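You operate a simulated robot arm through the tools that you are given. There is no shell and no other tool. Be economical: measure what you need, move in short steps, check, and stop when the job is done.

You run a simulated robot arm. Do the job below in one go: nothing can be reset, and whatever is moved stays where it is left.

TASK
Fetch the blue plug and set it on the green panel. Then take the purple spacer block and leave it on the bottom shelf of the panel stand. Then put the silver housing on the near end of the grid away on the top of the press cart. Do these in the order given.

Only the result counts: the job must be done as asked and must still hold three seconds after the hand-in. Knocking over, shifting, dropping, spilling or breaking anything else fails it.

THE ROBOT
A 7-joint arm with a two-finger parallel gripper on a trunk, on a base that drives. Base frame: it is fixed to the floor where the robot stands at the start and does not move with it; the origin is under the middle of the robot, x ahead of it, y to its left, z up. Lengths are in m, angles in rad, forces in N, time in s.
Its first joint turns from -2.007 to 2.007 rad. Places, roughly: blue plug (5x5x5 cm) [0.5, 0, 0.9]; bottom shelf of the panel stand [0.6, 0.4, 0.2]; green panel (26x26x1 cm) [0.6, 0.7, 0.2]; silver housing [-1.25, 0, 0.75]; top of the press cart [-7, 2, 0.9]. Payload 3.91 kg.
The TCP is the grasp point between the finger pads, 0.03 m short of the fingertips. In the tool frame z runs along the fingers and y along their closing line. Largest opening 0.11 m; finger width 0.02, thickness 0.01; the body of the gripper, 0.048 by 0.112 m, starts 0.055 m behind the TCP.
Orientation is that of the tool frame in the base frame, as a unit quaternion [w, x, y, z]. With the fingers straight down and closing along the base's y, the tool's x points along the base's -x, its y along +y and its z along -z.

THE INTERFACE
- The arm moves only by the tool step_arm. Its argument "moves" is a list of rows, each a list of 7 numbers: the shift along the tool's x, y, z in m, then the turn, a rotation vector about the tool's x, y, z in rad, then the opening, from 0 (shut) to 1 (fully open). In form: [[x, y, z, ax, ay, az, gripper], ...]. A call has 1 to 12 rows; each row shifts and turns the commanded pose from where the row before left it, along the tool's axes as they then stand. Rows are played at 5 a second. More than 0.05 m and 0.15 rad between two rows, or a gripper value outside its range, and nothing of the call is played. Where a pose cannot be reached the arm comes as near as it can. A force on the tool above 40 N (or 10 N above the force at the start of the call, whichever is more), or a blocked arm, ends the call early, and 0.2 s more pass. Each finger travels about 0.153 m/s and halts on what it meets, pressing with about 33 N; the grip force reading is that of the motor and also rises with nothing between the fingers. The clock runs only during rows and for 0.2 s after the last one: add rows that do not move to give the fingers time. It gives the time, the measured TCP pose, the force on the tool (base axes), the opening and the grip force at its end, in the units of the frame above (readings bear some noise), with the torque about the TCP (base axes, N m) and any sound that the robot's microphone picked up.
- Cameras (640 x 400 px; columns grow to the right, rows downward): "scene" is now at [0.2259, 0.1827, 1.3038]; the picture's right is [-0.18, -0.98, 0.00], its down [-0.61, 0.11, -0.78] and it looks along [0.77, -0.14, -0.62] (base axes); focal length 214 px, centre (320, 200). "wrist" rides on the gripper at [0.072, 0.017, -0.103] in the tool frame; the picture's right is [-0.23, 0.97, 0.00], its down [-0.76, -0.18, -0.62] and it looks along [-0.61, -0.14, 0.78] (tool axes); focal length 222 px, centre (320, 200). There is no depth. A picture from a camera that has moved, and an enlarged one, comes with that camera's place and axes in the base frame and with its lens. The place of the scene camera against the robot may be out by one fixed shift of up to 0.012 m in any direction.
- camera(camera): a new picture of that camera. It takes no simulated time.
- raise_lower(by): slides the trunk up (or, below 0, down) by that many m; the arm and the scene camera ride with it, the base frame stays. It gives what a move gives, with no picture.
- roll_base(legs): drives the robot by 1 to 6 legs, each [ahead, left, turn to the left] in m, m and rad, along the robot's own axes; the way and the turn of a leg run together, so that a leg with both is an arc; at most 1.5 m and 3.142 rad a leg. The arm and the cameras ride along, it lands a little off, and it stops where it bumps. It gives what a move gives.
- turn_head(pan, tilt): turns the head with the scene camera to pan (to the left, within 1.396 rad either way) and tilt (down, from -0.506 to 1.204), counted from straight ahead of the robot. It gives what a move gives.
- zoom(camera, box): a new picture of the part [left, top, right, bottom] of that camera's present view, enlarged. It takes no simulated time.
- finish_job(): hands the job in; it is judged then, once.

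Work in short steps. Places have to be worked out from the pictures, the camera data and where the tool is seen: move nearer, look again, correct. Check each grasp and each placing, and mend what went wrong. You have 165 turns and 120 pictures in all, those below and enlarged ones among them. Open the gripper and draw the arm clear of the work before you hand the job in, unless the task says otherwise; then end with one line.

The tools are called as name(argument=value, ...) on one line, values as JSON. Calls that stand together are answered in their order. step_arm: Moves the arm, as the interface text tells. Its arguments: {"type":"object","properties":{"moves":{"type":"array","items":{"type":"array","items":{"type":"number"}}}},"required":["moves"]} The other tools are called the same way: raise_lower (by) slides the trunk up or down; roll_base (legs) drives the base; turn_head (pan, tilt) turns the head that bears the scene camera; camera (camera) takes a picture; zoom (camera, box) takes an enlarged picture of a part of a camera's view; finish_job () hands the job in.

At the start:

```text
time_s: 0.0
ee_pos: [0.5092, 0.1624, 1.1592]
orientation: [0.0, -0.001, 1.0, 0.0]
force: [1.0, 0.0, 0.7]
torque: [-0.04, -0.08, -0.03]
grip_width: 0.11
gripper_force: 0.1
trunk travel left (down, up): [-0.65, 0.34]
robot x, y, heading: [0.0005, 0.0009, 0.005]
head pan, tilt: [-0.185, 0.67]
```

scene: 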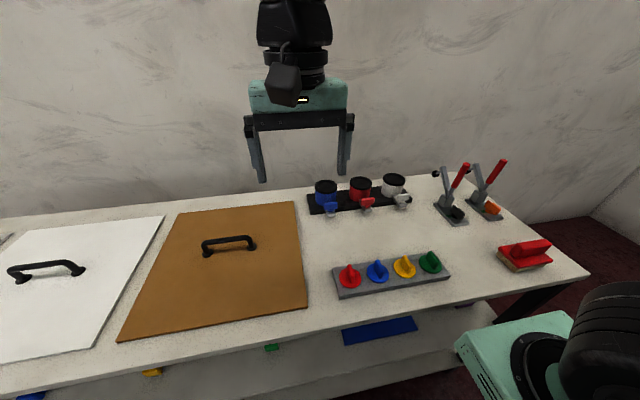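
wrist: 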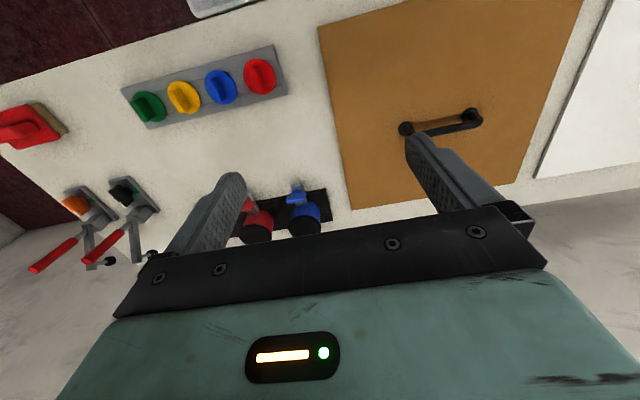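

The picture shows a bench with a row of coloured knobs and covered openings; the plug must be identified. I tilt the head to look around first.

zoom(camera="scene", box=[300, 140, 620, 340])

turn_head(pan=0.6, tilt=0.9)

camera(camera="scene")

```text
2.00 times, centred on (460, 240) of scene
camera zoom: at [0.2259, 0.1827, 1.3038], right [-0.18, -0.98, 0.0], down [-0.61, 0.11, -0.78], along [0.77, -0.14, -0.62], focal length 429 px, centre (40, 120)
```

zoom: 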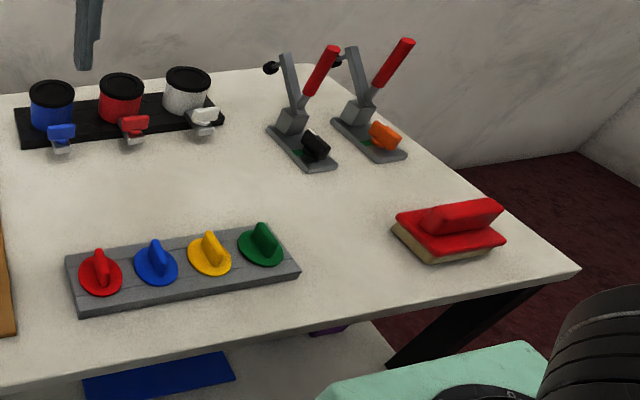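

```text
time_s: 1.1
ee_pos: [0.508, 0.1631, 1.1588]
orientation: [-0.001, 0.0, 1.0, 0.0]
force: [-0.2, 0.8, 0.4]
torque: [0.0, 0.03, 0.02]
grip_width: 0.1104
gripper_force: 0.1
trunk travel left (down, up): [-0.65, 0.34]
robot x, y, heading: [0.0003, 0.0, 0.0]
head pan, tilt: [0.6, 0.901]
```

```text
116 pictures are left
camera scene: at [0.2036, 0.2412, 1.2851], right [0.56, -0.83, 0.0], down [-0.65, -0.44, -0.62], along [0.51, 0.35, -0.78], focal length 214 px, centre (320, 200)
```

scene: 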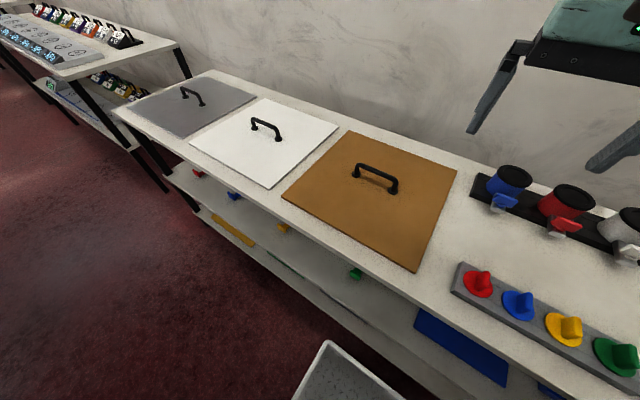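

The blue plug stands in the strip at about (0.48, 0.01, 0.88), triangulated from both cameras, with its fin along x. I move above it and look with the wrist camera.

step_arm(moves=[[0.006, -0.039, 0.01, 0, 0, 0, 1], [0.006, -0.039, 0.02, 0, 0, 0, 1], [0.006, -0.039, 0.03, 0, 0, 0, 1], [0.006, -0.039, 0.03, 0, 0, 0, 1], [0.006, 0, 0.03, 0, 0, 0, 1], [0, 0, 0, 0, 0, 0, 1]])

camera(camera="wrist")

```text
time_s: 2.5
ee_pos: [0.4783, 0.0059, 1.0393]
orientation: [-0.001, 0.0, 1.0, 0.0]
force: [-0.4, -1.2, 0.1]
torque: [0.02, -0.03, 0.01]
grip_width: 0.1101
gripper_force: 0.0
trunk travel left (down, up): [-0.65, 0.34]
robot x, y, heading: [-0.0008, 0.0013, 0.0]
head pan, tilt: [0.6, 0.901]
```

```text
115 pictures are left
camera wrist: at [0.4077, 0.0224, 1.1439], right [0.23, 0.97, 0.0], down [0.76, -0.18, 0.62], along [0.61, -0.14, -0.78], focal length 222 px, centre (320, 200)
```

wrist: 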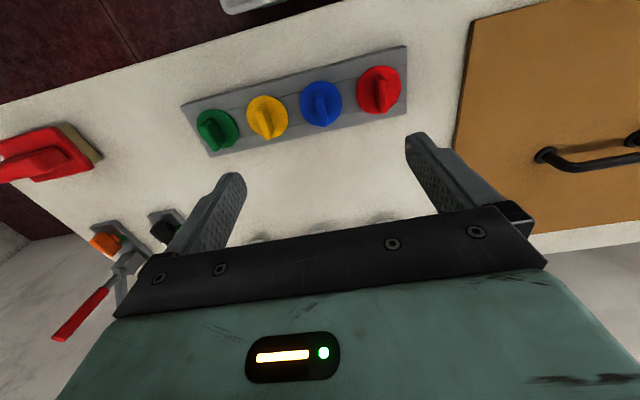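

Plug confirmed at about (0.480, 0.008). I zoom to learn the fin's shape before setting the opening.

zoom(camera="wrist", box=[240, 55, 400, 155])

turn_head(pan=-0.4, tilt=0.8)

camera(camera="scene")

```text
4.00 times, centred on (320, 105) of wrist
camera zoom: at [0.4077, 0.0224, 1.1439], right [0.23, 0.97, 0.0], down [0.76, -0.18, 0.62], along [0.61, -0.14, -0.78], focal length 888 px, centre (320, 580)
```

zoom: 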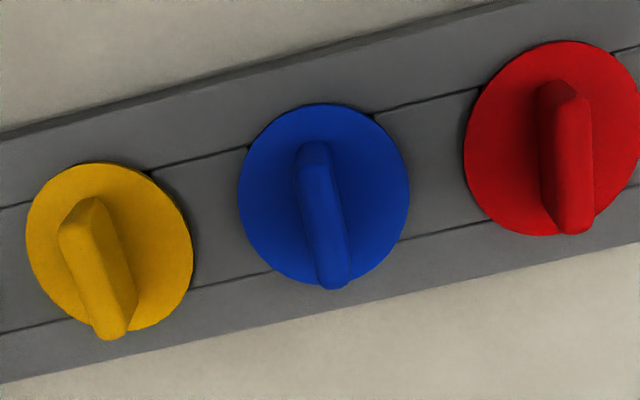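

```text
time_s: 3.8
ee_pos: [0.4781, 0.0058, 1.0408]
orientation: [0.0, 0.0, 1.0, 0.001]
force: [-0.8, 0.2, -0.7]
torque: [0.02, 0.01, -0.03]
grip_width: 0.1099
gripper_force: 0.1
trunk travel left (down, up): [-0.65, 0.34]
robot x, y, heading: [-0.0005, -0.0003, 0.002]
head pan, tilt: [-0.4, 0.799]
```

```text
113 pictures are left
camera scene: at [0.2156, 0.1672, 1.2929], right [-0.39, -0.92, 0.0], down [-0.66, 0.28, -0.7], along [0.64, -0.27, -0.72], focal length 214 px, centre (320, 200)
```

scene: 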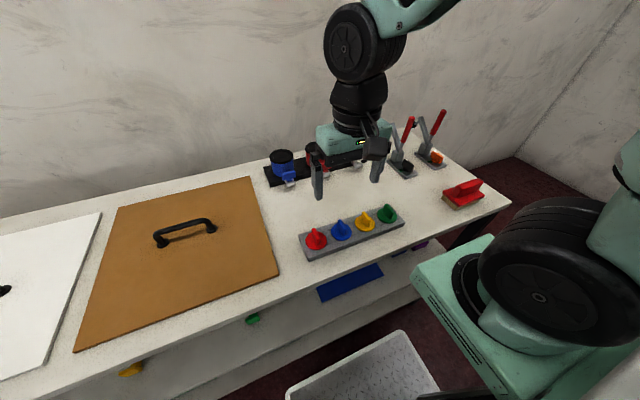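

The fin lies along x at y≈0.007, x≈0.480, with neighbours ~0.065 m away. I narrow the fingers to 0.05 m and descend to TCP z ≈ 0.925, then look.

step_arm(moves=[[0, 0, 0, 0, 0, 0, 0.45], [0, 0, 0, 0, 0, 0, 0.45], [-0.002, 0.001, 0.04, 0, 0, 0, 0.45], [0, 0, 0.04, 0, 0, 0, 0.45], [0, 0, 0.035, 0, 0, 0, 0.45], [0, 0, 0, 0, 0, 0, 0.45]])

camera(camera="wrist")

zoom(camera="scene", box=[280, 150, 440, 250])

```text
time_s: 5.2
ee_pos: [0.4822, 0.0088, 0.923]
orientation: [0.001, 0.0, 1.0, 0.0]
force: [0.2, 0.0, 0.7]
torque: [0.0, -0.01, 0.02]
grip_width: 0.0494
gripper_force: 0.0
trunk travel left (down, up): [-0.65, 0.34]
robot x, y, heading: [0.0001, 0.0004, 0.003]
head pan, tilt: [-0.4, 0.799]
```

```text
112 pictures are left
camera wrist: at [0.4107, 0.0259, 1.0276], right [0.23, 0.97, 0.0], down [0.76, -0.18, 0.62], along [0.61, -0.14, -0.78], focal length 222 px, centre (320, 200)
```

wrist: 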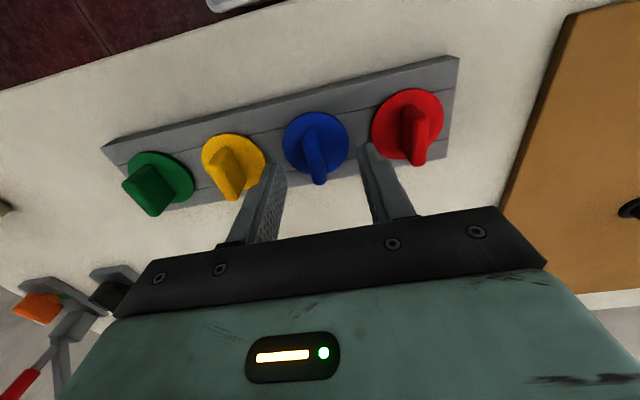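

```text
4.00 times, centred on (360, 200) of scene
camera zoom: at [0.2155, 0.1671, 1.293], right [-0.39, -0.92, 0.0], down [-0.66, 0.28, -0.7], along [0.64, -0.27, -0.72], focal length 858 px, centre (160, 200)
```

zoom: 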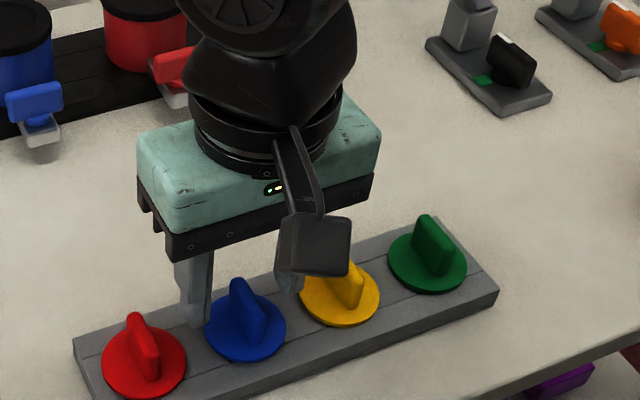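

Finger positions straddle the blue fin; disc plane is about z 0.866. I lower in small steps until tips sit just above the disc, then close.

step_arm(moves=[[-0.001, -0.001, 0.01, 0, 0, 0, 0.45], [0, 0, 0.008, 0, 0, 0, 0.45], [0, 0, 0, 0, 0, 0, 0.45]])

zoom(camera="wrist", box=[200, 90, 440, 240])

zoom(camera="scene", box=[280, 170, 440, 270])

```text
time_s: 6.0
ee_pos: [0.4818, 0.0075, 0.907]
orientation: [0.0, 0.0, 1.0, 0.0]
force: [-0.4, 0.3, 0.7]
torque: [0.04, -0.02, 0.03]
grip_width: 0.0495
gripper_force: 0.0
trunk travel left (down, up): [-0.65, 0.34]
robot x, y, heading: [0.0011, 0.0065, 0.001]
head pan, tilt: [-0.4, 0.799]
```

```text
2.67 times, centred on (320, 165) of wrist
camera zoom: at [0.4108, 0.0246, 1.0101], right [0.23, 0.97, 0.0], down [0.76, -0.18, 0.62], along [0.61, -0.14, -0.78], focal length 592 px, centre (320, 293)
```

zoom: 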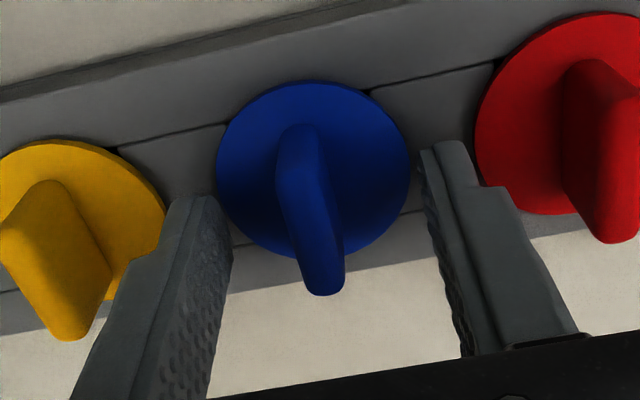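

```text
4.00 times, centred on (360, 220) of scene
camera zoom: at [0.2156, 0.1672, 1.2929], right [-0.39, -0.92, 0.0], down [-0.66, 0.28, -0.7], along [0.64, -0.27, -0.72], focal length 858 px, centre (160, 120)
```

zoom: 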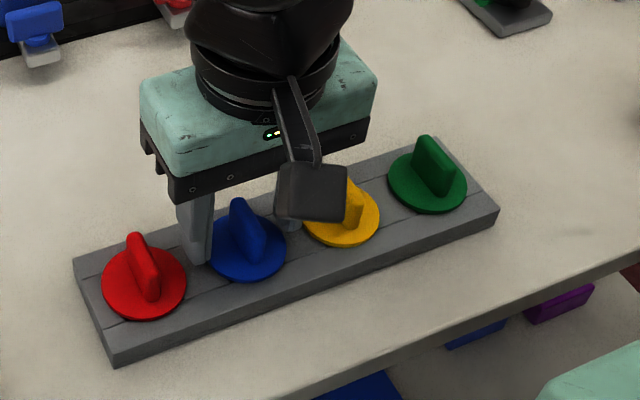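

Finger tips straddle the plug centrally. I lower 3 mm more and close.

step_arm(moves=[[0, 0, 0.003, 0, 0, 0, 0.45], [0, 0, 0, 0, 0, 0, 0.2], [0, 0, 0, 0, 0, 0, 0], [0, 0, 0, 0, 0, 0, 0], [0, 0, 0, 0, 0, 0, 0]])

zoom(camera="wrist", box=[200, 90, 440, 240])

```text
time_s: 7.2
ee_pos: [0.4816, 0.0072, 0.9027]
orientation: [0.001, 0.001, 1.0, 0.0]
force: [1.0, -2.9, 16.1]
torque: [-0.03, 0.03, -0.02]
grip_width: 0.0091
gripper_force: 32.8
trunk travel left (down, up): [-0.65, 0.34]
robot x, y, heading: [0.0002, -0.0045, -0.002]
head pan, tilt: [-0.4, 0.799]
```

```text
2.67 times, centred on (320, 165) of wrist
camera zoom: at [0.4104, 0.0241, 1.0074], right [0.23, 0.97, 0.0], down [0.76, -0.18, 0.62], along [0.61, -0.14, -0.78], focal length 592 px, centre (320, 293)
```

zoom: 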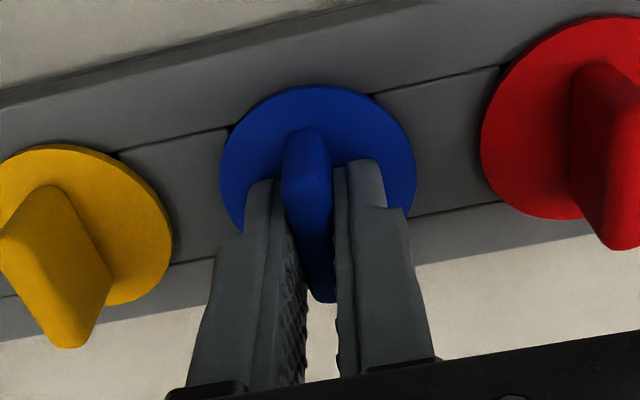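

The fin is gripped at 0.009 m, tips resting on the disc. I lift it out straight up.

step_arm(moves=[[0, 0, -0.005, 0, 0, 0, 0], [0, 0, -0.01, 0, 0, 0, 0], [0, 0, -0.02, 0, 0, 0, 0], [0, 0, -0.04, 0, 0, 0, 0], [0, 0, -0.04, 0, 0, 0, 0], [0, 0, 0, 0, 0, 0, 0]])

camera(camera="wrist")

camera(camera="scene")

```text
time_s: 8.6
ee_pos: [0.4817, 0.0068, 1.0174]
orientation: [0.0, 0.0, 1.0, 0.001]
force: [0.0, -0.7, -0.1]
torque: [-0.02, 0.01, 0.0]
grip_width: 0.0094
gripper_force: 33.0
trunk travel left (down, up): [-0.65, 0.34]
robot x, y, heading: [0.0007, -0.0008, 0.003]
head pan, tilt: [-0.4, 0.799]
```

```text
107 pictures are left
camera wrist: at [0.4103, 0.0228, 1.1207], right [0.23, 0.97, 0.0], down [0.76, -0.18, 0.62], along [0.61, -0.14, -0.78], focal length 222 px, centre (320, 200)
```

wrist: 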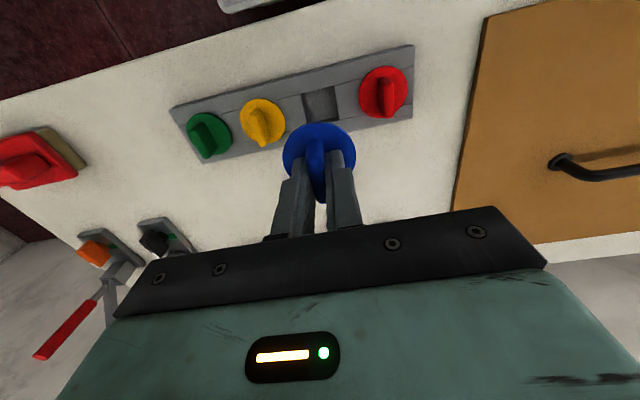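

```text
106 pictures are left
camera scene: at [0.2157, 0.1672, 1.2929], right [-0.39, -0.92, 0.0], down [-0.66, 0.28, -0.7], along [0.64, -0.27, -0.72], focal length 214 px, centre (320, 200)
```

scene: 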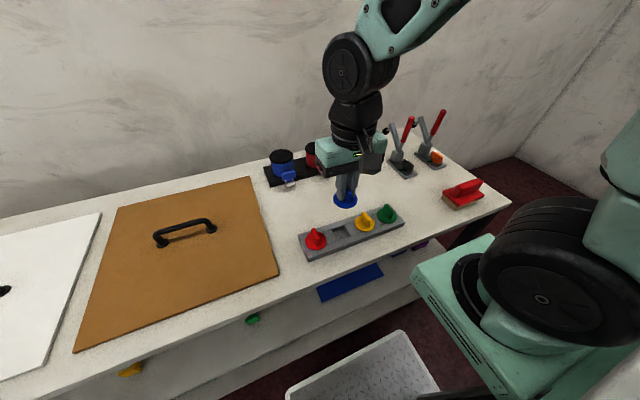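

Plug is held. I back off 0.35 m and pan towards the left-lower part of the bench to see the shelves below.

roll_base(legs=[[-0.35, 0, 0]])

turn_head(pan=0.5, tilt=0.8)

camera(camera="scene")

```text
time_s: 10.9
ee_pos: [0.1303, 0.0062, 1.0163]
orientation: [0.0, 0.001, 1.0, 0.001]
force: [0.3, -0.4, -0.3]
torque: [0.02, 0.0, -0.03]
grip_width: 0.0089
gripper_force: 32.7
trunk travel left (down, up): [-0.65, 0.34]
robot x, y, heading: [-0.3491, 0.0014, -0.003]
head pan, tilt: [-0.4, 0.799]
```

```text
time_s: 12.1
ee_pos: [0.1307, 0.0065, 1.0173]
orientation: [0.0, 0.001, 1.0, 0.0]
force: [-0.3, -0.6, 0.7]
torque: [0.02, -0.02, -0.02]
grip_width: 0.0091
gripper_force: 33.0
trunk travel left (down, up): [-0.65, 0.34]
robot x, y, heading: [-0.3528, -0.0038, -0.004]
head pan, tilt: [0.499, 0.799]
```

```text
105 pictures are left
camera scene: at [-0.1382, 0.2371, 1.2929], right [0.48, -0.88, 0.0], down [-0.63, -0.34, -0.7], along [0.61, 0.33, -0.72], focal length 214 px, centre (320, 200)
```

scene: 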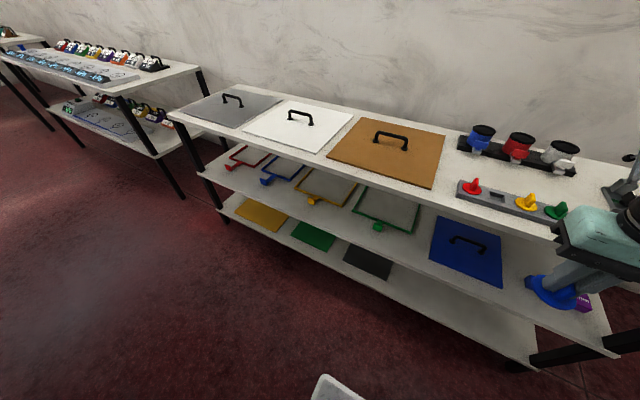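

The green sheet is on the bottom shelf, second from the left. I lower the trunk to look in under the shelves.

raise_lower(by=-0.45)

turn_head(pan=0.55, tilt=0.45)

camera(camera="scene")

```text
refused: -0.45 is not a number from -0.4 to 0.4
```

```text
time_s: 12.9
ee_pos: [0.1301, 0.0058, 1.0163]
orientation: [0.0, 0.002, 1.0, 0.001]
force: [0.7, 0.5, -1.8]
torque: [0.02, 0.01, 0.02]
grip_width: 0.0091
gripper_force: 33.6
trunk travel left (down, up): [-0.65, 0.34]
robot x, y, heading: [-0.35, 0.0016, -0.0]
head pan, tilt: [0.55, 0.45]
```

```text
104 pictures are left
camera scene: at [-0.1306, 0.2465, 1.3233], right [0.52, -0.85, 0.0], down [-0.37, -0.23, -0.9], along [0.77, 0.47, -0.44], focal length 214 px, centre (320, 200)
```

scene: 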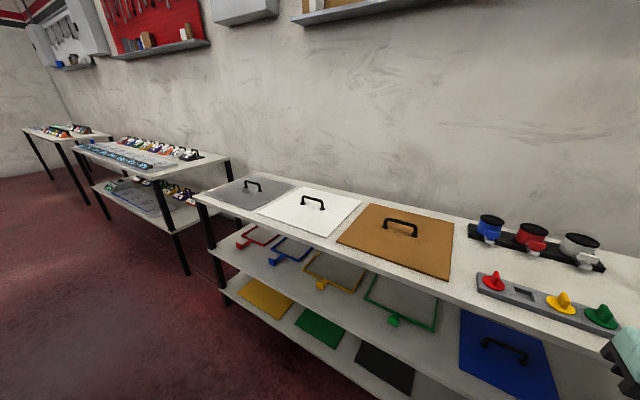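

raise_lower(by=-0.4)

turn_head(pan=0.6, tilt=0.5)

camera(camera="scene")

turn_head(pan=-0.4, tilt=0.5)

camera(camera="scene")

```text
time_s: 16.7
ee_pos: [0.1309, 0.0052, 0.6169]
orientation: [0.0, 0.001, 1.0, 0.0]
force: [-0.1, 0.2, -0.1]
torque: [0.0, 0.0, 0.01]
grip_width: 0.0091
gripper_force: 32.9
trunk travel left (down, up): [-0.25, 0.74]
robot x, y, heading: [-0.3517, 0.0015, -0.002]
head pan, tilt: [0.55, 0.45]
```

```text
time_s: 17.4
ee_pos: [0.1315, 0.0055, 0.6163]
orientation: [0.0, 0.0, 1.0, -0.001]
force: [-0.4, -0.2, -0.2]
torque: [0.0, -0.02, 0.01]
grip_width: 0.0091
gripper_force: 33.4
trunk travel left (down, up): [-0.25, 0.74]
robot x, y, heading: [-0.3529, -0.0002, -0.005]
head pan, tilt: [0.6, 0.499]
```

```text
103 pictures are left
camera scene: at [-0.1339, 0.2499, 0.9189], right [0.56, -0.83, 0.0], down [-0.4, -0.27, -0.88], along [0.73, 0.49, -0.48], focal length 214 px, centre (320, 200)
```

scene: 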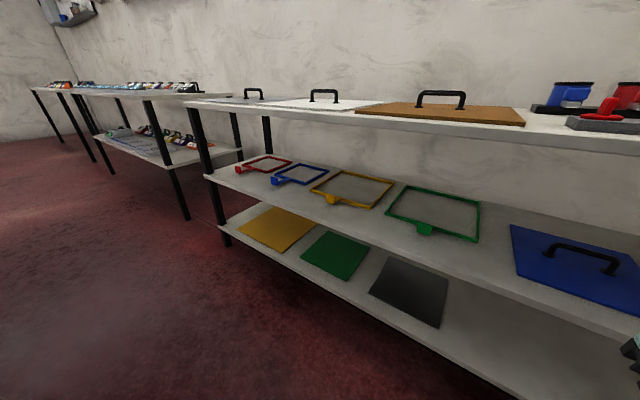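

```text
time_s: 18.6
ee_pos: [0.1306, 0.0068, 0.6157]
orientation: [0.0, 0.0, 1.0, 0.0]
force: [0.4, -0.4, -0.7]
torque: [-0.03, -0.04, 0.0]
grip_width: 0.0089
gripper_force: 32.3
trunk travel left (down, up): [-0.25, 0.74]
robot x, y, heading: [-0.3509, 0.0039, 0.0]
head pan, tilt: [-0.4, 0.499]
```

```text
102 pictures are left
camera scene: at [-0.1253, 0.1632, 0.9189], right [-0.39, -0.92, 0.0], down [-0.44, 0.19, -0.88], along [0.81, -0.34, -0.48], focal length 214 px, centre (320, 200)
```

scene: 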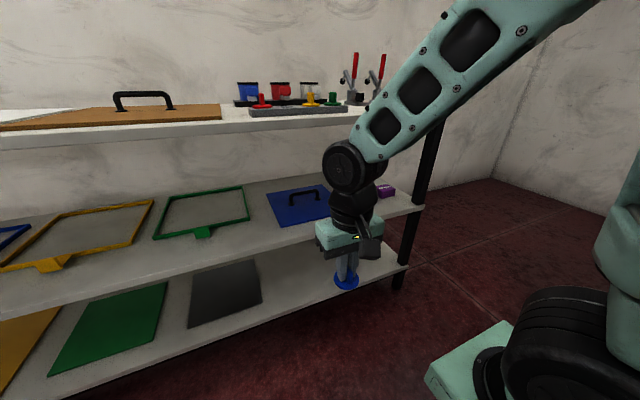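

Bottom shelf is at z≈0.185 with the mid shelf underside ≈0.48, front edges x≈0.37; the green panel spans about x 0.44–0.69, y 0.515–0.76. I'll need a tilted tool there, so I inspect the held plug's shape from the side.

zoom(camera="scene", box=[305, 215, 401, 305])

zoom(camera="scene", box=[240, 160, 440, 285])

```text
4.44 times, centred on (353, 260) of scene
camera zoom: at [-0.1253, 0.1632, 0.9189], right [-0.39, -0.92, 0.0], down [-0.44, 0.19, -0.88], along [0.81, -0.34, -0.48], focal length 953 px, centre (173, -67)
```

zoom: 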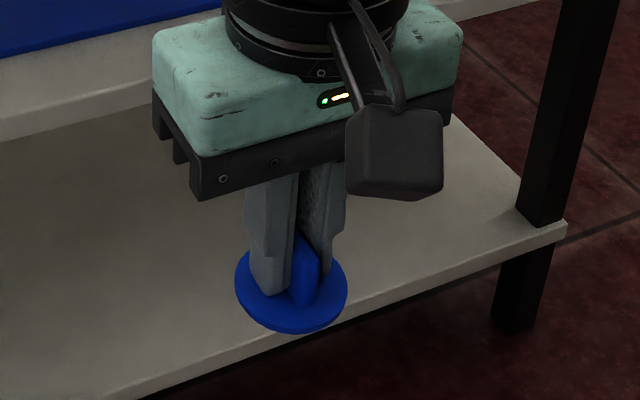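

```text
3.20 times, centred on (340, 222) of scene
camera zoom: at [-0.1253, 0.1632, 0.9189], right [-0.39, -0.92, 0.0], down [-0.44, 0.19, -0.88], along [0.81, -0.34, -0.48], focal length 686 px, centre (256, 128)
```

zoom: 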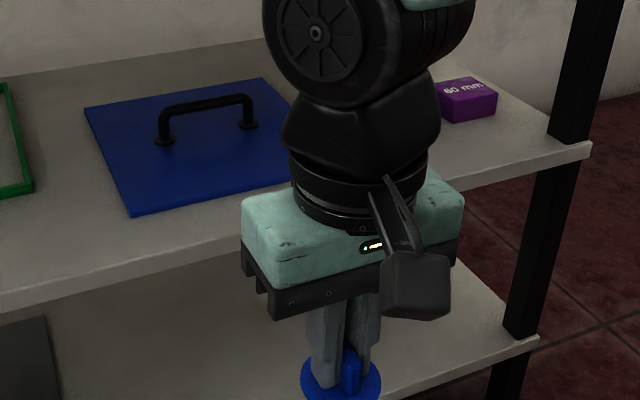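

The purple spacer is on the mid shelf at the right end. For the plug, I'll set it upright on the free bench spot right of the strip (≈0.47, −0.24) and regrip it with a tilted tool. Raise and drive there.

raise_lower(by=0.4)

roll_base(legs=[[0, -0.245, 0], [0.34, 0, 0]])

camera(camera="wrist")

```text
time_s: 22.4
ee_pos: [0.13, 0.0065, 1.018]
orientation: [0.0, 0.001, 1.0, 0.0]
force: [-0.4, 1.0, 0.6]
torque: [0.0, 0.02, -0.02]
grip_width: 0.0092
gripper_force: 33.2
trunk travel left (down, up): [-0.65, 0.34]
robot x, y, heading: [-0.3503, 0.0005, -0.002]
head pan, tilt: [-0.4, 0.499]
```

```text
time_s: 26.1
ee_pos: [0.4677, -0.2487, 1.017]
orientation: [0.0, 0.006, 1.0, 0.0]
force: [-0.2, 0.7, -0.7]
torque: [0.04, 0.02, 0.0]
grip_width: 0.009
gripper_force: 32.9
trunk travel left (down, up): [-0.65, 0.34]
robot x, y, heading: [-0.0143, -0.2502, -0.012]
head pan, tilt: [-0.4, 0.499]
```

```text
99 pictures are left
camera wrist: at [0.3958, -0.2317, 1.1204], right [0.24, 0.97, 0.0], down [0.76, -0.19, 0.62], along [0.61, -0.15, -0.78], focal length 222 px, centre (320, 200)
```

wrist: 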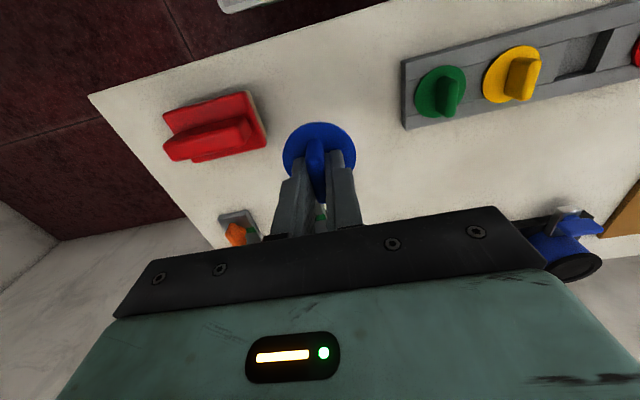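

The spot under the TCP is clear. I lower to about 0.92 and then feel for the table.

step_arm(moves=[[0, 0.012, 0.04, 0, 0, 0, 0], [0, 0, 0.04, 0, 0, 0, 0], [0, 0, 0.015, 0, 0, 0, 0], [0, 0, 0, 0, 0, 0, 0]])

camera(camera="wrist")

```text
time_s: 27.1
ee_pos: [0.4671, -0.2382, 0.9204]
orientation: [0.0, 0.006, 1.0, -0.001]
force: [-1.1, 1.0, -1.0]
torque: [0.01, -0.02, 0.0]
grip_width: 0.0093
gripper_force: 33.1
trunk travel left (down, up): [-0.65, 0.34]
robot x, y, heading: [-0.0151, -0.2489, -0.013]
head pan, tilt: [-0.4, 0.499]
```

```text
98 pictures are left
camera wrist: at [0.3956, -0.2202, 1.0242], right [0.24, 0.97, 0.0], down [0.76, -0.19, 0.62], along [0.61, -0.15, -0.78], focal length 222 px, centre (320, 200)
```

wrist: 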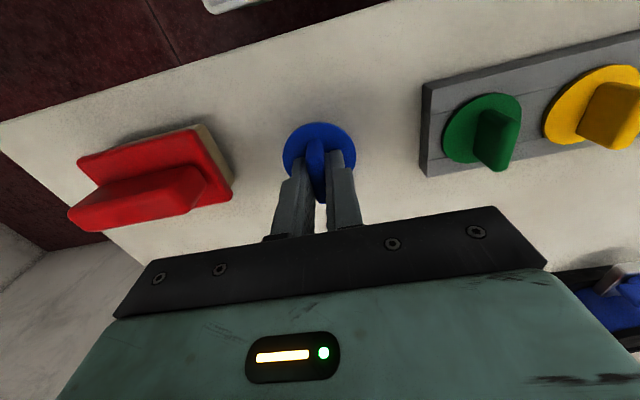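

Still above the table; I go down in small steps watching the force.

step_arm(moves=[[0, 0, 0.006, 0, 0, 0, 0], [0, 0, 0.004, 0, 0, 0, 0], [0, 0, 0.003, 0, 0, 0, 0], [0, 0, 0, 0, 0, 0, 0]])

step_arm(moves=[[0, 0, 0.003, 0, 0, 0, 0], [0, 0, 0, 0, 0, 0, 0]])

step_arm(moves=[[0, 0, 0.002, 0, 0, 0, 0], [0, 0, 0, 0, 0, 0, 0]])

zoom(camera="wrist", box=[240, 100, 400, 200])

```text
time_s: 28.1
ee_pos: [0.4684, -0.2368, 0.9085]
orientation: [-0.001, 0.006, 1.0, -0.001]
force: [0.2, 0.4, 0.1]
torque: [0.0, -0.02, 0.01]
grip_width: 0.0089
gripper_force: 32.9
trunk travel left (down, up): [-0.65, 0.34]
robot x, y, heading: [-0.0137, -0.2498, -0.01]
head pan, tilt: [-0.4, 0.499]
```

```text
time_s: 28.7
ee_pos: [0.4669, -0.2365, 0.9056]
orientation: [0.001, 0.006, 1.0, 0.0]
force: [-0.1, 0.9, 0.3]
torque: [-0.02, 0.02, 0.04]
grip_width: 0.0091
gripper_force: 33.0
trunk travel left (down, up): [-0.65, 0.34]
robot x, y, heading: [-0.01, -0.252, -0.013]
head pan, tilt: [-0.4, 0.499]
```

```text
time_s: 29.3
ee_pos: [0.4675, -0.2382, 0.9049]
orientation: [0.0, 0.007, 1.0, -0.001]
force: [-0.4, -0.5, 0.3]
torque: [-0.01, -0.01, 0.01]
grip_width: 0.0089
gripper_force: 32.7
trunk travel left (down, up): [-0.65, 0.34]
robot x, y, heading: [-0.0128, -0.2503, -0.011]
head pan, tilt: [-0.4, 0.499]
```

```text
4.00 times, centred on (320, 150) of wrist
camera zoom: at [0.3961, -0.2201, 1.0069], right [0.24, 0.97, 0.0], down [0.76, -0.19, 0.62], along [0.6, -0.15, -0.78], focal length 888 px, centre (320, 400)
```

zoom: 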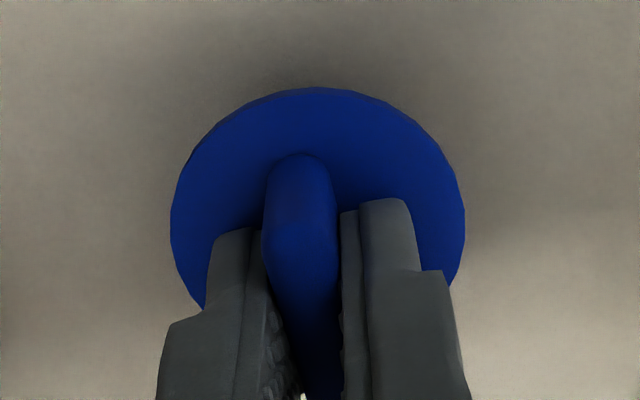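

No contact yet at 0.904; I keep stepping down.

step_arm(moves=[[0, 0, 0.003, 0, 0, 0, 0], [0, 0, 0, 0, 0, 0, 0]])

step_arm(moves=[[0, 0, 0.003, 0, 0, 0, 0], [0, 0, 0, 0, 0, 0, 0]])

step_arm(moves=[[0, 0, 0.003, 0, 0, 0, 0], [0, 0, 0, 0, 0, 0, 0]])

```text
time_s: 29.9
ee_pos: [0.4667, -0.2378, 0.901]
orientation: [0.0, 0.006, 1.0, 0.0]
force: [0.0, 0.3, -0.1]
torque: [-0.01, 0.02, 0.01]
grip_width: 0.0093
gripper_force: 33.9
trunk travel left (down, up): [-0.65, 0.34]
robot x, y, heading: [-0.0116, -0.2483, -0.012]
head pan, tilt: [-0.4, 0.499]
```

```text
time_s: 30.5
ee_pos: [0.4677, -0.2383, 0.8974]
orientation: [0.0, 0.006, 1.0, 0.0]
force: [-0.2, 0.3, -0.7]
torque: [-0.01, 0.02, 0.0]
grip_width: 0.009
gripper_force: 33.5
trunk travel left (down, up): [-0.65, 0.34]
robot x, y, heading: [-0.0132, -0.251, -0.011]
head pan, tilt: [-0.4, 0.499]
```

```text
time_s: 31.1
ee_pos: [0.4671, -0.2375, 0.8963]
orientation: [0.001, 0.007, 1.0, 0.0]
force: [-0.6, -4.3, 41.2]
torque: [-0.16, 0.16, 0.03]
grip_width: 0.0091
gripper_force: 32.7
trunk travel left (down, up): [-0.65, 0.34]
robot x, y, heading: [-0.0178, -0.2507, -0.009]
head pan, tilt: [-0.4, 0.499]
```

Contact at TCP z ≈ 0.8965. I unload by 2 mm and release, opening slightly, then withdraw up.

step_arm(moves=[[0, 0, -0.002, 0, 0, 0, 0], [0, 0, 0, 0, 0, 0, 0.2], [0, 0, 0, 0, 0, 0, 0.45], [0, 0, 0, 0, 0, 0, 0.45], [0, 0, -0.03, 0, 0, 0, 0.45], [0, 0, -0.04, 0, 0, 0, 0.45], [0, 0, -0.04, 0, 0, 0, 0.45], [0, 0, 0, 0, 0, 0, 0.45]])

zoom(camera="wrist", box=[160, 40, 480, 240])

```text
time_s: 32.9
ee_pos: [0.4665, -0.2382, 1.01]
orientation: [0.0, 0.006, 1.0, 0.001]
force: [0.7, -0.5, 0.7]
torque: [0.03, 0.02, 0.01]
grip_width: 0.0494
gripper_force: 0.1
trunk travel left (down, up): [-0.65, 0.34]
robot x, y, heading: [-0.0132, -0.2485, -0.013]
head pan, tilt: [-0.4, 0.499]
```

```text
2.00 times, centred on (320, 140) of wrist
camera zoom: at [0.3955, -0.2213, 1.1127], right [0.24, 0.97, 0.0], down [0.76, -0.19, 0.62], along [0.6, -0.15, -0.78], focal length 444 px, centre (320, 320)
```

zoom: 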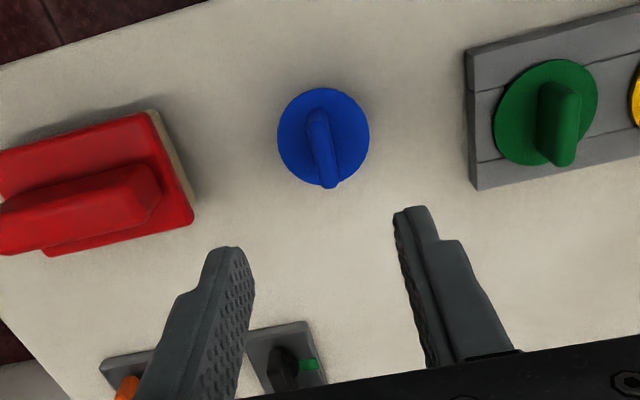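

The plug stands upright at (0.467, −0.238). Now I pitch the tool by 0.8 rad (fingers pointing forward-down) above it.

step_arm(moves=[[0.03, 0, 0, 0, -0.1333, 0, 0.45], [0.03, 0, 0, 0, -0.1333, 0, 0.45], [0, 0, 0, 0, -0.1333, 0, 0.45], [0, 0, 0, 0, -0.1333, 0, 0.45], [0, 0, 0, 0, -0.1333, 0, 0.45], [0, 0, 0, 0, -0.1333, 0, 0.45], [0, 0, 0, 0, 0, 0, 0.45]])

camera(camera="wrist")

camera(camera="scene")

```text
time_s: 34.5
ee_pos: [0.475, -0.1578, 1.0648]
orientation: [0.389, 0.006, 0.921, -0.003]
force: [-0.8, -0.1, 0.7]
torque: [-0.03, -0.01, -0.01]
grip_width: 0.0497
gripper_force: 0.0
out of reach, approached as far as the arm can: row 2, 3, 4, 5, 6
trunk travel left (down, up): [-0.65, 0.34]
robot x, y, heading: [-0.0149, -0.2474, -0.01]
head pan, tilt: [-0.4, 0.499]
```

```text
95 pictures are left
camera wrist: at [0.3515, -0.1399, 1.0849], right [0.17, 0.97, 0.16], down [0.08, -0.18, 0.98], along [0.98, -0.16, -0.11], focal length 222 px, centre (320, 200)
```

wrist: 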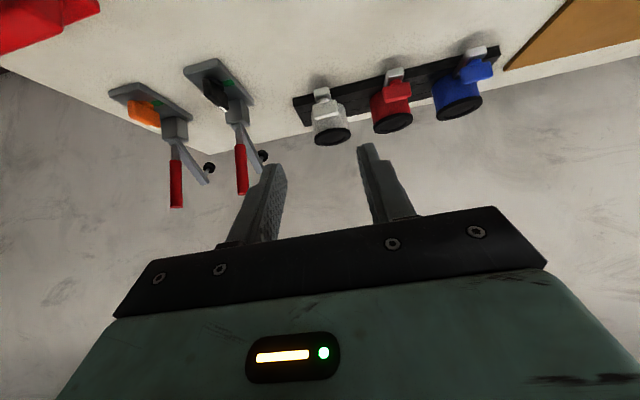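

```text
94 pictures are left
camera scene: at [0.2124, -0.0891, 1.3189], right [-0.4, -0.92, 0.0], down [-0.44, 0.19, -0.88], along [0.8, -0.35, -0.48], focal length 214 px, centre (320, 200)
```

scene: 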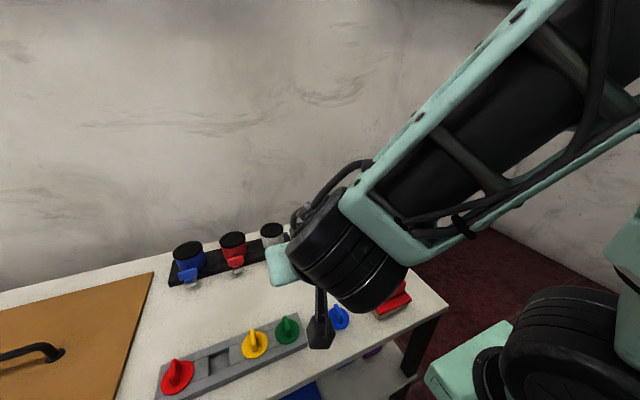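

The tilt is only reachable further out, so I back the base 0.16 m and then bring the tool forward in the tilted pose.

roll_base(legs=[[-0.16, 0, 0]])

step_arm(moves=[[0, 0, 0, 0, 0, 0, 0.45], [0, 0, 0, 0, 0, 0, 0.45]])

```text
time_s: 35.9
ee_pos: [0.3171, -0.1551, 1.0644]
orientation: [0.389, 0.006, 0.921, -0.004]
force: [0.8, 1.2, 0.8]
torque: [0.01, -0.01, 0.0]
grip_width: 0.0494
gripper_force: 0.1
trunk travel left (down, up): [-0.65, 0.34]
robot x, y, heading: [-0.1752, -0.2506, -0.013]
head pan, tilt: [-0.4, 0.499]
```

```text
time_s: 36.5
ee_pos: [0.3174, -0.1563, 1.064]
orientation: [0.388, 0.006, 0.922, -0.004]
force: [0.3, 0.7, 0.6]
torque: [-0.02, 0.02, -0.01]
grip_width: 0.0496
gripper_force: 0.0
trunk travel left (down, up): [-0.65, 0.34]
robot x, y, heading: [-0.1685, -0.2445, -0.006]
head pan, tilt: [-0.4, 0.499]
```

step_arm(moves=[[-0.0122, -0.0205, 0.0355, 0, 0, 0, 0.45], [-0.0122, -0.0205, 0.0355, 0, 0, 0, 0.45], [-0.0122, -0.0205, 0.0355, 0, 0, 0, 0.45], [-0.0122, -0.0205, 0.0355, 0, 0, 0, 0.45], [0, 0, 0, 0, 0, 0, 0.45]])

camera(camera="wrist")

camera(camera="scene")

```text
time_s: 37.7
ee_pos: [0.4569, -0.2369, 1.0019]
orientation: [0.388, 0.006, 0.921, -0.003]
force: [0.0, -0.2, -0.5]
torque: [0.01, 0.02, 0.02]
grip_width: 0.0494
gripper_force: 0.1
out of reach, approached as far as the arm can: row 1
trunk travel left (down, up): [-0.65, 0.34]
robot x, y, heading: [-0.1697, -0.2506, -0.008]
head pan, tilt: [-0.4, 0.499]
```

```text
93 pictures are left
camera wrist: at [0.333, -0.2181, 1.022], right [0.17, 0.97, 0.16], down [0.08, -0.18, 0.98], along [0.98, -0.16, -0.11], focal length 222 px, centre (320, 200)
```

wrist: 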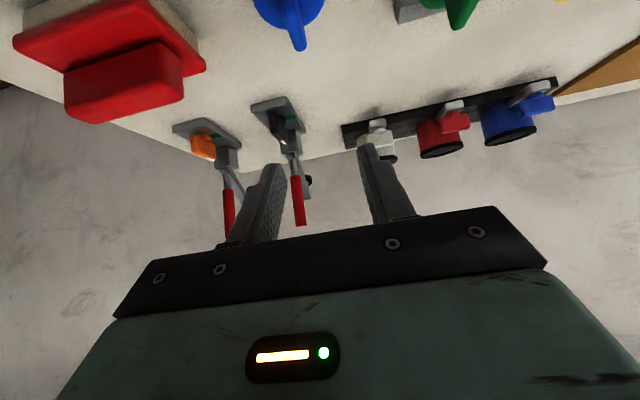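

```text
92 pictures are left
camera scene: at [0.0543, -0.087, 1.3189], right [-0.4, -0.92, 0.0], down [-0.44, 0.19, -0.88], along [0.8, -0.35, -0.48], focal length 214 px, centre (320, 200)
```

scene: 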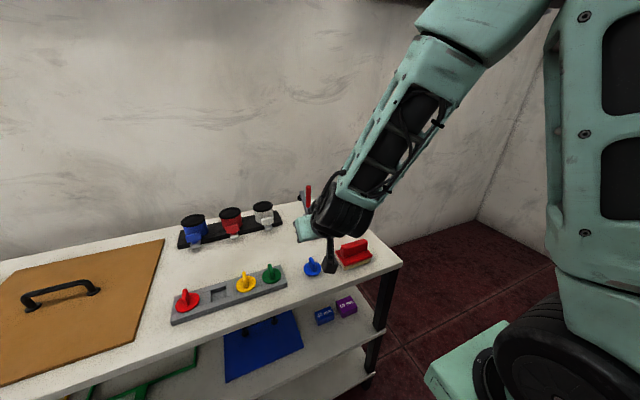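

Tilted pose is reached over the plug. I descend to about z 0.93 keeping it in line and look.

step_arm(moves=[[0.027, -0.0005, 0.024, 0, 0, 0, 0.45], [0.027, -0.0005, 0.024, 0, 0, 0, 0.45], [0, 0, 0, 0, 0, 0, 0.45]])

camera(camera="wrist")

zoom(camera="scene", box=[260, 190, 420, 290])

```text
time_s: 38.5
ee_pos: [0.4519, -0.2365, 0.932]
orientation: [0.388, 0.005, 0.922, -0.003]
force: [0.5, 0.5, 0.4]
torque: [-0.03, 0.04, 0.04]
grip_width: 0.0495
gripper_force: 0.1
trunk travel left (down, up): [-0.65, 0.34]
robot x, y, heading: [-0.1721, -0.248, -0.016]
head pan, tilt: [-0.4, 0.499]
```

```text
91 pictures are left
camera wrist: at [0.3286, -0.219, 0.9518], right [0.17, 0.97, 0.16], down [0.08, -0.18, 0.98], along [0.98, -0.16, -0.11], focal length 222 px, centre (320, 200)
```

wrist: 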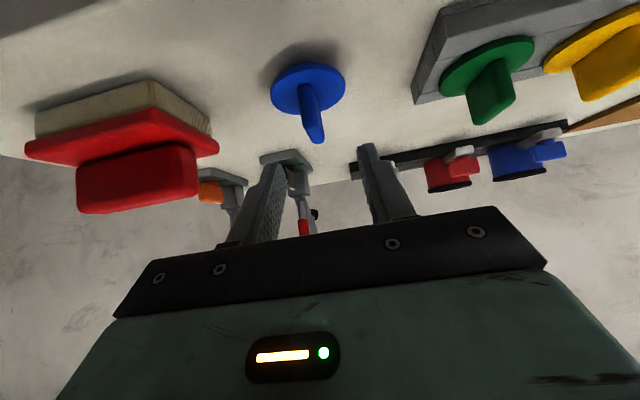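

```text
4.00 times, centred on (340, 240) of scene
camera zoom: at [0.0544, -0.087, 1.3189], right [-0.4, -0.92, 0.0], down [-0.44, 0.19, -0.88], along [0.8, -0.35, -0.48], focal length 858 px, centre (240, 40)
```

zoom: 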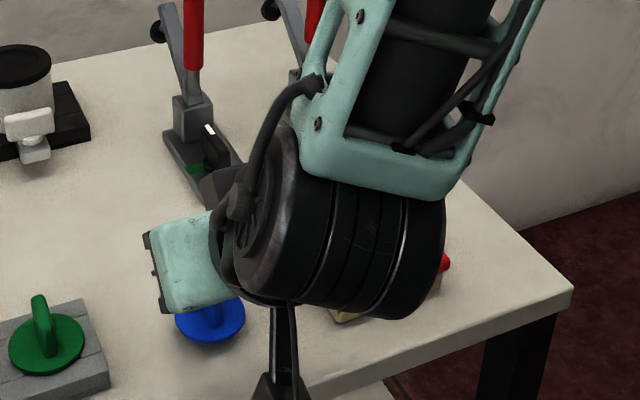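

Aligned laterally. Lower the last 34 mm vertically to straddle the fin, then look.

step_arm(moves=[[0.012, -0.001, 0.012, 0, 0, 0, 0.45], [0.007, 0, 0.008, 0, 0, 0, 0.45], [0.004, 0, 0.004, 0, 0, 0, 0.45], [0, 0, 0, 0, 0, 0, 0.45]])

zoom(camera="wrist", box=[200, 60, 440, 210])

```text
time_s: 39.5
ee_pos: [0.4513, -0.2396, 0.8976]
orientation: [0.389, 0.006, 0.921, -0.003]
force: [-1.0, 0.8, 0.5]
torque: [0.0, 0.0, -0.03]
grip_width: 0.0493
gripper_force: 0.1
trunk travel left (down, up): [-0.65, 0.34]
robot x, y, heading: [-0.1729, -0.2445, -0.006]
head pan, tilt: [-0.4, 0.499]
```

```text
2.67 times, centred on (320, 135) of wrist
camera zoom: at [0.3288, -0.2203, 0.9172], right [0.17, 0.97, 0.16], down [0.08, -0.18, 0.98], along [0.98, -0.16, -0.11], focal length 592 px, centre (320, 373)
```

zoom: 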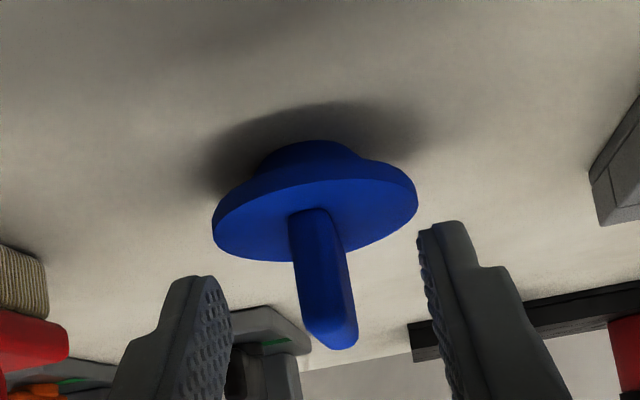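

Fin is between the tips. Close the gripper.

step_arm(moves=[[0.001, 0, 0.003, 0, 0, 0, 0.45], [0, 0, 0, 0, 0, 0, 0.2], [0, 0, 0, 0, 0, 0, 0], [0, 0, 0, 0, 0, 0, 0], [0, 0, 0, 0, 0, 0, 0]])

zoom(camera="wrist", box=[200, 60, 440, 210])

```text
time_s: 40.7
ee_pos: [0.4528, -0.2388, 0.8949]
orientation: [0.39, 0.005, 0.921, -0.003]
force: [4.4, 2.0, 12.3]
torque: [0.08, -0.4, -0.02]
grip_width: 0.0087
gripper_force: 33.2
trunk travel left (down, up): [-0.65, 0.34]
robot x, y, heading: [-0.1721, -0.2505, -0.012]
head pan, tilt: [-0.4, 0.499]
```

```text
2.67 times, centred on (320, 135) of wrist
camera zoom: at [0.3301, -0.2203, 0.915], right [0.17, 0.97, 0.16], down [0.08, -0.18, 0.98], along [0.98, -0.16, -0.11], focal length 592 px, centre (320, 373)
```

zoom: 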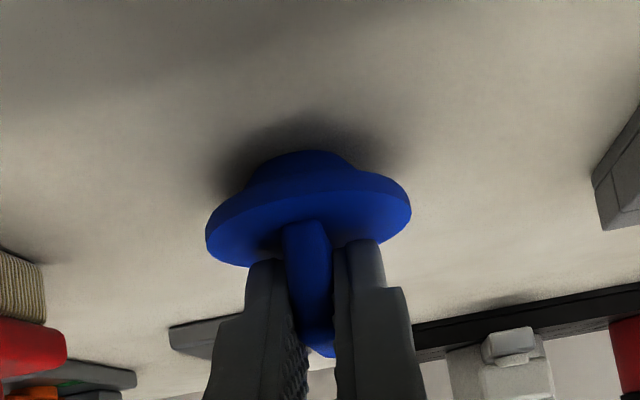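

Gripped at 0.0087 m. I lift 8 cm, retreat, and strafe left to line up with the green panel.

step_arm(moves=[[-0.007, 0, -0.007, 0, 0, 0, 0], [-0.025, 0, -0.025, 0, 0, 0, 0], [-0.025, 0, -0.025, 0, 0, 0, 0], [0, 0, 0, 0, 0, 0, 0]])

roll_base(legs=[[-0.27, 0, 0.01]])

camera(camera="wrist")

turn_head(pan=1.2, tilt=0.6)

camera(camera="scene")

```text
time_s: 41.7
ee_pos: [0.4508, -0.2371, 0.9737]
orientation: [0.389, 0.007, 0.921, -0.004]
force: [0.3, 0.3, 0.2]
torque: [0.0, 0.0, 0.0]
grip_width: 0.009
gripper_force: 32.8
trunk travel left (down, up): [-0.65, 0.34]
robot x, y, heading: [-0.1731, -0.2492, -0.006]
head pan, tilt: [-0.4, 0.499]
```

```text
time_s: 43.6
ee_pos: [0.1829, -0.2275, 0.9731]
orientation: [0.388, 0.0, 0.922, -0.001]
force: [0.0, -0.2, -0.5]
torque: [0.01, -0.02, 0.01]
grip_width: 0.009
gripper_force: 33.0
trunk travel left (down, up): [-0.65, 0.34]
robot x, y, heading: [-0.4396, -0.2471, 0.001]
head pan, tilt: [-0.4, 0.499]
```

```text
87 pictures are left
camera wrist: at [0.0597, -0.2114, 0.9943], right [0.16, 0.97, 0.16], down [0.09, -0.18, 0.98], along [0.98, -0.14, -0.11], focal length 222 px, centre (320, 200)
```

wrist: 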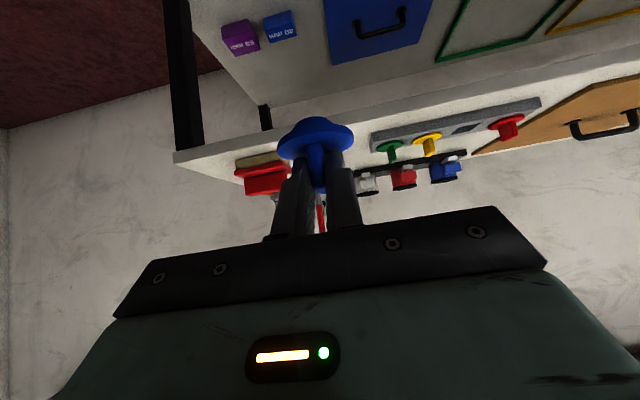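

```text
time_s: 45.2
ee_pos: [0.1831, -0.228, 0.974]
orientation: [0.388, -0.001, 0.922, -0.001]
force: [-0.1, -0.2, -0.6]
torque: [0.02, 0.03, -0.01]
grip_width: 0.0091
gripper_force: 33.3
trunk travel left (down, up): [-0.65, 0.34]
robot x, y, heading: [-0.4423, -0.2439, 0.002]
head pan, tilt: [1.201, 0.6]
```

```text
86 pictures are left
camera scene: at [-0.2687, 0.0353, 1.3098], right [0.93, -0.36, 0.0], down [-0.2, -0.53, -0.83], along [0.3, 0.77, -0.56], focal length 214 px, centre (320, 200)
```

scene: 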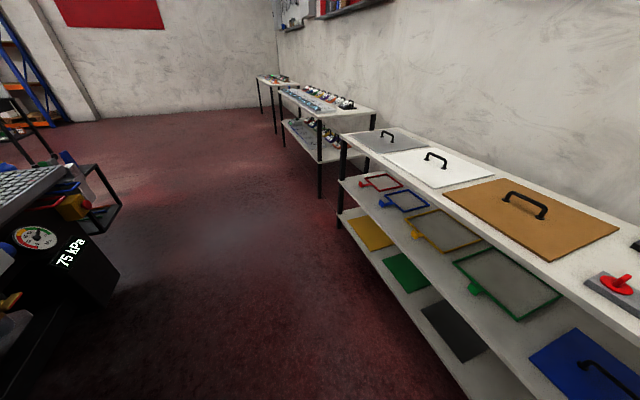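

Floor is clear. Strafe left 0.87 m and lower the trunk fully in two steps.

roll_base(legs=[[0, 0.87, 0]])

raise_lower(by=-0.4)

raise_lower(by=-0.25)

turn_head(pan=0.1, tilt=0.6)

camera(camera="wrist")

camera(camera="scene")

```text
time_s: 49.9
ee_pos: [0.1785, 0.6595, 0.9745]
orientation: [0.389, -0.004, 0.921, 0.002]
force: [-0.1, -0.2, -0.5]
torque: [-0.01, 0.0, -0.01]
grip_width: 0.009
gripper_force: 32.7
trunk travel left (down, up): [-0.65, 0.34]
robot x, y, heading: [-0.4446, 0.6368, 0.008]
head pan, tilt: [1.201, 0.6]
```

```text
time_s: 53.7
ee_pos: [0.1785, 0.6592, 0.5737]
orientation: [0.388, -0.004, 0.922, 0.001]
force: [-0.6, -0.2, -1.1]
torque: [0.0, -0.01, 0.01]
grip_width: 0.0087
gripper_force: 32.8
trunk travel left (down, up): [-0.25, 0.74]
robot x, y, heading: [-0.4491, 0.6379, 0.006]
head pan, tilt: [1.201, 0.6]
```

```text
time_s: 56.3
ee_pos: [0.1776, 0.6591, 0.3238]
orientation: [0.388, -0.004, 0.922, 0.001]
force: [0.1, -0.5, -0.6]
torque: [0.04, -0.02, 0.0]
grip_width: 0.0089
gripper_force: 33.1
trunk travel left (down, up): [0.0, 0.99]
robot x, y, heading: [-0.4454, 0.6349, 0.005]
head pan, tilt: [1.201, 0.6]
```

```text
time_s: 57.6
ee_pos: [0.1779, 0.66, 0.3239]
orientation: [0.389, -0.004, 0.921, 0.001]
force: [0.3, 0.2, -0.5]
torque: [-0.02, 0.0, -0.02]
grip_width: 0.0088
gripper_force: 33.2
trunk travel left (down, up): [0.0, 0.99]
robot x, y, heading: [-0.4499, 0.6389, 0.013]
head pan, tilt: [0.099, 0.6]
```

```text
85 pictures are left
camera wrist: at [0.0548, 0.6754, 0.3443], right [0.15, 0.98, 0.16], down [0.09, -0.18, 0.98], along [0.98, -0.13, -0.11], focal length 222 px, centre (320, 200)
```

wrist: 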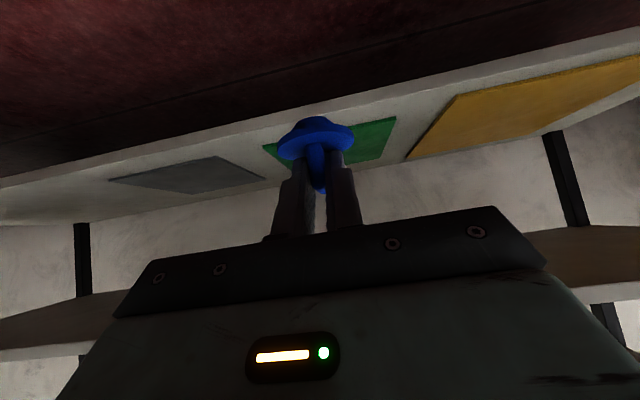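

```text
84 pictures are left
camera scene: at [-0.2189, 0.8467, 0.6598], right [0.11, -0.99, 0.0], down [-0.56, -0.06, -0.83], along [0.82, 0.09, -0.56], focal length 214 px, centre (320, 200)
```

scene: 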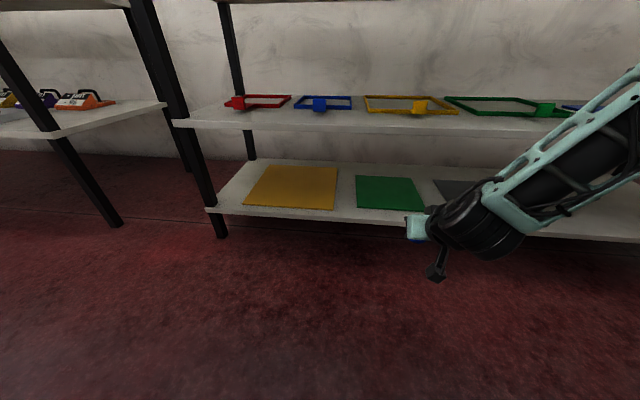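

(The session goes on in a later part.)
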